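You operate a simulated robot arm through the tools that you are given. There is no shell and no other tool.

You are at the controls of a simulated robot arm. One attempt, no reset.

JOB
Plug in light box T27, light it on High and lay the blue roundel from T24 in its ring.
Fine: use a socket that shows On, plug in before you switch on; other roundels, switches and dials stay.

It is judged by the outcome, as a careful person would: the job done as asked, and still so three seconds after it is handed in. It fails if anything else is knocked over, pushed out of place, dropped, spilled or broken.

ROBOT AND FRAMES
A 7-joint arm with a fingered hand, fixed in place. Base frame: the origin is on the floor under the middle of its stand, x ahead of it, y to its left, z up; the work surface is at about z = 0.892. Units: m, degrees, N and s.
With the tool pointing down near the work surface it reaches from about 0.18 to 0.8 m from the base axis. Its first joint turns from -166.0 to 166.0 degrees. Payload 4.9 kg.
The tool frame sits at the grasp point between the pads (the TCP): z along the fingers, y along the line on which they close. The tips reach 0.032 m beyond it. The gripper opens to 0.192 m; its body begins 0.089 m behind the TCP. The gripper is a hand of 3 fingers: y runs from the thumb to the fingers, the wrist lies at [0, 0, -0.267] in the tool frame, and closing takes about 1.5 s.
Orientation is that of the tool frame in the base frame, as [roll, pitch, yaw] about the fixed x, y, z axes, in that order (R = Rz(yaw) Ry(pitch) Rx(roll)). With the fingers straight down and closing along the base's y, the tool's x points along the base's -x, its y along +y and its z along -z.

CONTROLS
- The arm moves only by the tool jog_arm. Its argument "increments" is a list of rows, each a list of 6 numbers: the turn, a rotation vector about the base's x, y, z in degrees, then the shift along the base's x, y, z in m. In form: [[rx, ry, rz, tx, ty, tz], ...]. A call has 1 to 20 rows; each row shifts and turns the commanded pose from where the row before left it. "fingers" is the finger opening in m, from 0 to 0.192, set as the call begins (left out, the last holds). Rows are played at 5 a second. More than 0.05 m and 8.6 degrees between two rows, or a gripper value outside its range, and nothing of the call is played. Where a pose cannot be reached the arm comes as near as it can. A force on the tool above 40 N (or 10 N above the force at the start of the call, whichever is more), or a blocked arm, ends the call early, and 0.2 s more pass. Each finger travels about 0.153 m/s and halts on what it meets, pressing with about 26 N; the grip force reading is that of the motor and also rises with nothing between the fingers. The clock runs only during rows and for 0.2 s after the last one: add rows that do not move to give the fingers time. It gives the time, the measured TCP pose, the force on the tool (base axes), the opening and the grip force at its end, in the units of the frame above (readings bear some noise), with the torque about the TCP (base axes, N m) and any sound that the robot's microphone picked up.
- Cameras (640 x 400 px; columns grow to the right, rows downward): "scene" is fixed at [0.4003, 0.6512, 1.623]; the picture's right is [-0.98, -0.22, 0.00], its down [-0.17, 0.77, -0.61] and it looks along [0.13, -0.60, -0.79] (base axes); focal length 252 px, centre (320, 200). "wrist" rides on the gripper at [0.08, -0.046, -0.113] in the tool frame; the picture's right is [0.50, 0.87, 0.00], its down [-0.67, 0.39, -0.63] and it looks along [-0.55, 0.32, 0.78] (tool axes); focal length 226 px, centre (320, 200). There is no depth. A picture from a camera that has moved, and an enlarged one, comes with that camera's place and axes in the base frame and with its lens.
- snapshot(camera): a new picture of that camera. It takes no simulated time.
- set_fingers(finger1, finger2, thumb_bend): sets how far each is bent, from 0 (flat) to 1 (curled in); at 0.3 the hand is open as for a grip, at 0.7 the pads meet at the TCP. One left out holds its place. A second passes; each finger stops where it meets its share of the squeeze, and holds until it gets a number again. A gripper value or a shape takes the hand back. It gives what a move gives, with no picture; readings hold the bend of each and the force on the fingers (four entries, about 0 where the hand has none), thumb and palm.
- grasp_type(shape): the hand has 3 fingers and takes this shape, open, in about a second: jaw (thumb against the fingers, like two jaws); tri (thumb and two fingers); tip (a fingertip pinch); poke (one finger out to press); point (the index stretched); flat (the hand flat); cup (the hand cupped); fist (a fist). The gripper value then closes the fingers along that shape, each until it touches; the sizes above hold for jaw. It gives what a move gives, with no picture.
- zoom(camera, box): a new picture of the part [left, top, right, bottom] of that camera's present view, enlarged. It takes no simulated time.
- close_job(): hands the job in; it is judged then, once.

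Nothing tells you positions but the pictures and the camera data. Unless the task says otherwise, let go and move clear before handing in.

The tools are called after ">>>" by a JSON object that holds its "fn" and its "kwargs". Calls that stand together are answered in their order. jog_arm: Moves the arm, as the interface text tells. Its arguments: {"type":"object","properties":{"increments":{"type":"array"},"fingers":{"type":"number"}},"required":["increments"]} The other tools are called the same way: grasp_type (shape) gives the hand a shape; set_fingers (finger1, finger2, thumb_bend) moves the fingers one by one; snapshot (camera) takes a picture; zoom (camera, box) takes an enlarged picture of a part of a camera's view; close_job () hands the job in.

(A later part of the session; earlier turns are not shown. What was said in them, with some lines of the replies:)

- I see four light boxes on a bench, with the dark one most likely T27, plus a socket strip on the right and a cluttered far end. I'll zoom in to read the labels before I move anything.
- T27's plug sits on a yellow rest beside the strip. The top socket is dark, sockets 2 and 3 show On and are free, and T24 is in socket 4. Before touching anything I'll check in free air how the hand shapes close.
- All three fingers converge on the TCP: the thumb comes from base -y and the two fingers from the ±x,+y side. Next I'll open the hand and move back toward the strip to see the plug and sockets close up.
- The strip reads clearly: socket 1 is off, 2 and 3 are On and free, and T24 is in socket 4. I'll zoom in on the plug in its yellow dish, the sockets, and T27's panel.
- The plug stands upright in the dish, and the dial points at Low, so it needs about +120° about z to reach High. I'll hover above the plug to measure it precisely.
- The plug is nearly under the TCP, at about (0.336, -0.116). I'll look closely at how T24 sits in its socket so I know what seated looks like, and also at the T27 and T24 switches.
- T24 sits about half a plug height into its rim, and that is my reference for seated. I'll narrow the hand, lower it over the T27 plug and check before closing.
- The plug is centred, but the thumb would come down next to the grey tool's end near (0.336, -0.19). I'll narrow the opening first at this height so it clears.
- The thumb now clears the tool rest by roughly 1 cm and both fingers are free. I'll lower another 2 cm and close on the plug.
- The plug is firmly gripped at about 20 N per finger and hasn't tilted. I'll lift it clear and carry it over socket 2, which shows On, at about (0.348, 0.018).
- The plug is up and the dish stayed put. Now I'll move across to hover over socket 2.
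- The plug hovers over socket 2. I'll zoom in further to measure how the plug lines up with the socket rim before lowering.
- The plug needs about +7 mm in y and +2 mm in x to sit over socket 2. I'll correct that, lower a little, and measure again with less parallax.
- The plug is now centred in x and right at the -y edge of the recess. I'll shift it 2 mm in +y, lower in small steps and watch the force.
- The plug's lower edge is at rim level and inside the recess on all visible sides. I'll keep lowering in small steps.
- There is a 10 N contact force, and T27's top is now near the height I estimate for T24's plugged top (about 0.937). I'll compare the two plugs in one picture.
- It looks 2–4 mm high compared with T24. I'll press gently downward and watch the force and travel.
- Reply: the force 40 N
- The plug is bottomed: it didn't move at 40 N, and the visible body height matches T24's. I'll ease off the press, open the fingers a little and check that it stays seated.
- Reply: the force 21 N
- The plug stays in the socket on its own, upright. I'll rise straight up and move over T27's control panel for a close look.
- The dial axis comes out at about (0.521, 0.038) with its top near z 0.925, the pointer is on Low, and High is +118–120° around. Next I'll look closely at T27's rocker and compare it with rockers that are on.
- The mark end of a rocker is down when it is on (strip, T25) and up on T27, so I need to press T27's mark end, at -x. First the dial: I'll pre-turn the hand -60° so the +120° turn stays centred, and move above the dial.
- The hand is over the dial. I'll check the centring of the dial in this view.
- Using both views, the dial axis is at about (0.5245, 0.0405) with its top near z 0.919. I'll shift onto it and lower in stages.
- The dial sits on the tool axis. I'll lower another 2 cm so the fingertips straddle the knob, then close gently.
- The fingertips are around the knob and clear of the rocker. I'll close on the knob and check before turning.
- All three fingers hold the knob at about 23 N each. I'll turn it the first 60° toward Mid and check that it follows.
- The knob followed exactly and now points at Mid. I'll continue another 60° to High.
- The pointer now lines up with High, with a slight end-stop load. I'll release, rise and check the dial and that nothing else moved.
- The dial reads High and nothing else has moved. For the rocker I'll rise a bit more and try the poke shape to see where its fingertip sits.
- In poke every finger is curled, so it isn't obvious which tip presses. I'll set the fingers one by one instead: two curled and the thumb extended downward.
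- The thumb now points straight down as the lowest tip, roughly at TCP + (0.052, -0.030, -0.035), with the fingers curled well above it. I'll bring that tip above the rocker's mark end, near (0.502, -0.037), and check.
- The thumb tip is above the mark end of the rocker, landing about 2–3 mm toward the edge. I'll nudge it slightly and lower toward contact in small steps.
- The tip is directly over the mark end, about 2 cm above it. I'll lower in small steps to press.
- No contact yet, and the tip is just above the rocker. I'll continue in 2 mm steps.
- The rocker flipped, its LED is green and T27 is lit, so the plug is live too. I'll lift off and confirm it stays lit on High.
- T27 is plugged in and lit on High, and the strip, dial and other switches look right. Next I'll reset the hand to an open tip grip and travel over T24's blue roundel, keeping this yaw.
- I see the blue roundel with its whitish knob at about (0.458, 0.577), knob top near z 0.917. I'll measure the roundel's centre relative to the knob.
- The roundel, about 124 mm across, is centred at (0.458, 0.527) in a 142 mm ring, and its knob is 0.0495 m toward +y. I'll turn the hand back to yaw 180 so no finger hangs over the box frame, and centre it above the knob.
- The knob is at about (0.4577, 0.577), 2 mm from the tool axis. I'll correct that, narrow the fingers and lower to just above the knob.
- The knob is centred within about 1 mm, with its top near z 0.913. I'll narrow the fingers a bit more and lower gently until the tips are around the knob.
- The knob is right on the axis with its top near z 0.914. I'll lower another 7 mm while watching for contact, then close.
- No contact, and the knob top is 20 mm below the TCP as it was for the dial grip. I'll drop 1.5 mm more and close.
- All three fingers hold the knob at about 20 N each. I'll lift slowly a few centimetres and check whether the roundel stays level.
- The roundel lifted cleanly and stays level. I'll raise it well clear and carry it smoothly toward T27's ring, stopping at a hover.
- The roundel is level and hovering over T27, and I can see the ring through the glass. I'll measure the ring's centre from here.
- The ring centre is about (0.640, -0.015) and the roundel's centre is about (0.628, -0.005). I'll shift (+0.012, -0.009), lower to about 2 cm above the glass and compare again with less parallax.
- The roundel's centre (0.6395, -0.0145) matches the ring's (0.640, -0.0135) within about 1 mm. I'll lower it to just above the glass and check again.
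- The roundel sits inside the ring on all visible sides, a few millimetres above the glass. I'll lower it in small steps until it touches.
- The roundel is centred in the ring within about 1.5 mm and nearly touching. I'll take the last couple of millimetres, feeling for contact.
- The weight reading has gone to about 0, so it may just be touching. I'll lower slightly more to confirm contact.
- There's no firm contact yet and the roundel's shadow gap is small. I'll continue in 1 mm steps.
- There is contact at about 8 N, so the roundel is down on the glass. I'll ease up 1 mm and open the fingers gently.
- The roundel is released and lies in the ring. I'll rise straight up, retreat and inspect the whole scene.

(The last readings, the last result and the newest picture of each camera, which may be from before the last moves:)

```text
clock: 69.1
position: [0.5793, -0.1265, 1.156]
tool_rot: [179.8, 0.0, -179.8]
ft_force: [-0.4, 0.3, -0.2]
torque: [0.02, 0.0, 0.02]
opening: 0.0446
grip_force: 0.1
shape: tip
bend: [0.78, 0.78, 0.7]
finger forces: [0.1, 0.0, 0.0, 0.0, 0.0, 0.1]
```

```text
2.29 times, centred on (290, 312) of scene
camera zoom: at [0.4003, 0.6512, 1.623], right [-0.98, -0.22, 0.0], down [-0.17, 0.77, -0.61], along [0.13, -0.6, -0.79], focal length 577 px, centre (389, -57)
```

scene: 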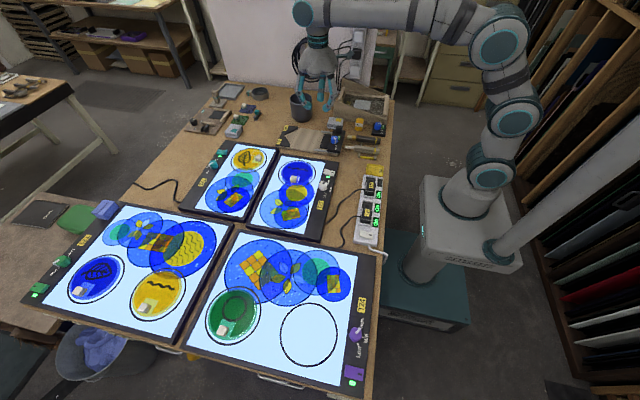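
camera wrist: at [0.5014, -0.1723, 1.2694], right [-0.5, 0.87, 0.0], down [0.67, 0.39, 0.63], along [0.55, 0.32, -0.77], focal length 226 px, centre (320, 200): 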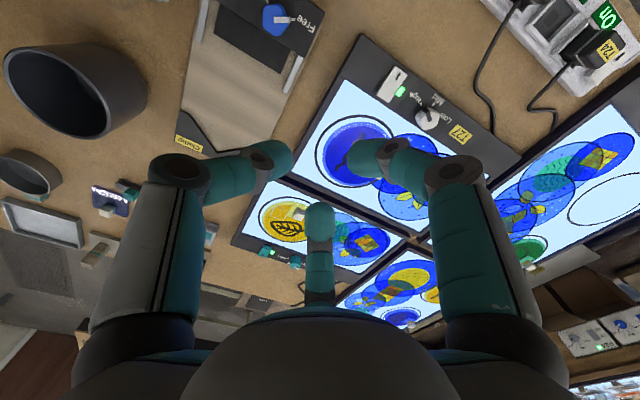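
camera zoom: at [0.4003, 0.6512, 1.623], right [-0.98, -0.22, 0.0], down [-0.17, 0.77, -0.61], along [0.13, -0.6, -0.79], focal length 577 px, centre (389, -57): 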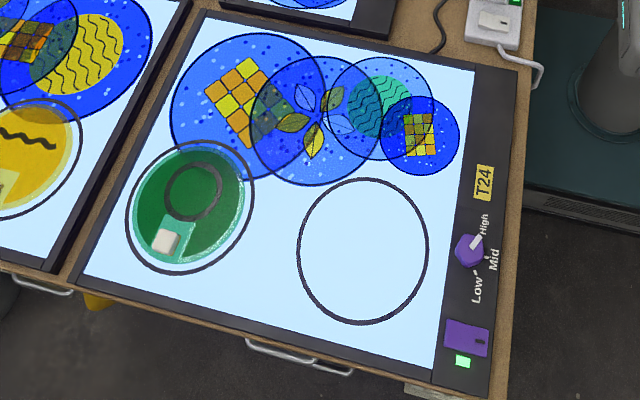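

The roundel is inside T27's ring all around, T27 is lit, and T24 is otherwise untouched. I'll do a last close check of the dial pointer, roundel edges and plug.

>>> {"fn": "zoom", "kwargs": {"camera": "scene", "box": [285, 150, 350, 200]}}

>>> {"fn": "zoom", "kwargs": {"camera": "scene", "box": [350, 165, 390, 215]}}

>>> {"fn": "zoom", "kwargs": {"camera": "scene", "box": [180, 70, 400, 180]}}

>>> {"fn": "zoom", "kwargs": {"camera": "wrist", "box": [290, 60, 480, 200]}}

```text
8.00 times, centred on (318, 175) of scene
camera zoom: at [0.4003, 0.6512, 1.623], right [-0.98, -0.22, 0.0], down [-0.17, 0.77, -0.61], along [0.13, -0.6, -0.79], focal length 2018 px, centre (340, 400)
```

zoom: 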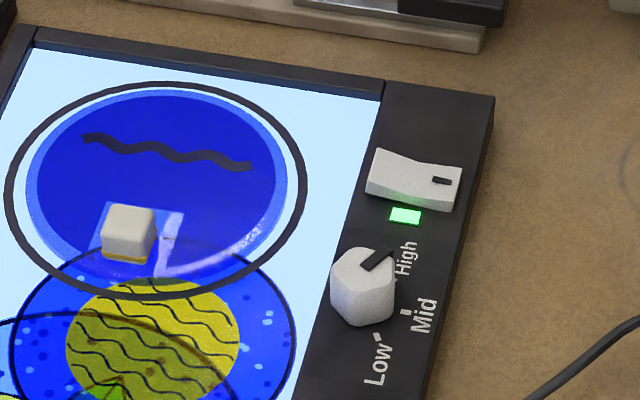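

```text
8.00 times, centred on (370, 190) of scene
camera zoom: at [0.4003, 0.6512, 1.623], right [-0.98, -0.22, 0.0], down [-0.17, 0.77, -0.61], along [0.13, -0.6, -0.79], focal length 2018 px, centre (-80, 280)
```

zoom: 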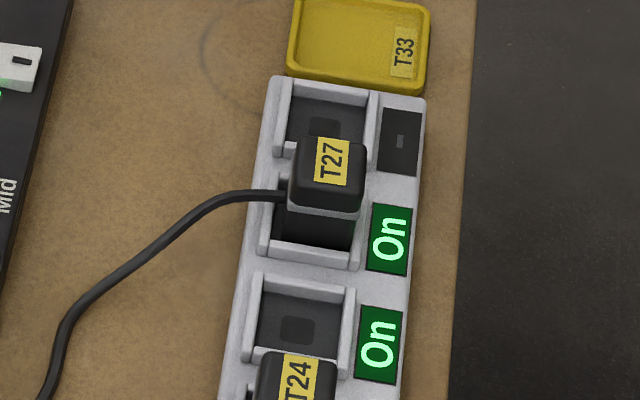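

```text
2.91 times, centred on (290, 125) of scene
camera zoom: at [0.4003, 0.6512, 1.623], right [-0.98, -0.22, 0.0], down [-0.17, 0.77, -0.61], along [0.13, -0.6, -0.79], focal length 734 px, centre (407, 418)
```

zoom: 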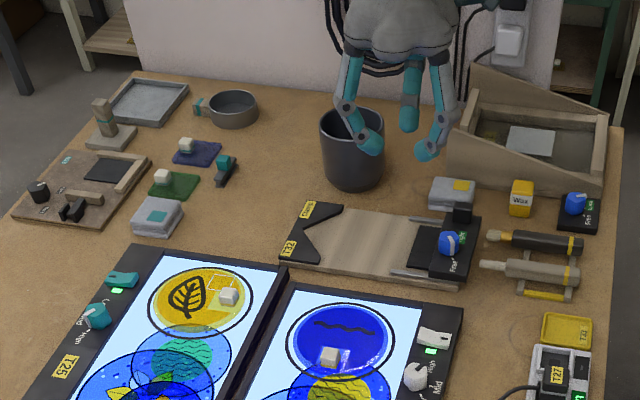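

```text
2.86 times, centred on (385, 130) of wrist
camera zoom: at [0.5014, -0.1723, 1.2694], right [-0.5, 0.87, 0.0], down [0.67, 0.39, 0.63], along [0.55, 0.32, -0.77], focal length 646 px, centre (134, 400)
```

zoom: 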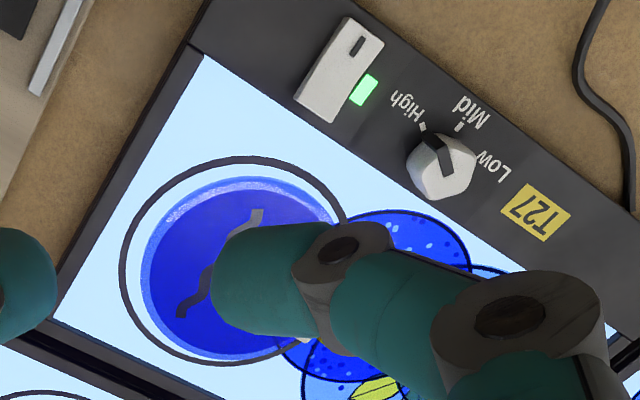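

T27's plug sits upright in a socket that shows On, the dial points at High and the box is lit. The blue roundel lies centred in its ring, everything else is where it was, and the hand is clear, so I'm handing in.

>>> {"fn": "close_job", "kwargs": {}}

```text
The job is handed in.
```

I finished the job and handed it in; I haven't seen the judge's result.

- **Plug:** T27's plug is in the second socket of the strip, which shows On. I plugged it in before switching anything on.
- **Light:** I turned the dial from Low to High and pressed T27's switch. Its green light came on and the box lit.
- **Roundel:** The blue roundel from T24 lies flat inside T27's ring, within about 1.5 mm of centre at my last measurement before release.

In the final pictures the other roundels, switches and dials looked unchanged, and nothing was knocked over or pushed out of place. I let go and moved the hand clear before handing in.
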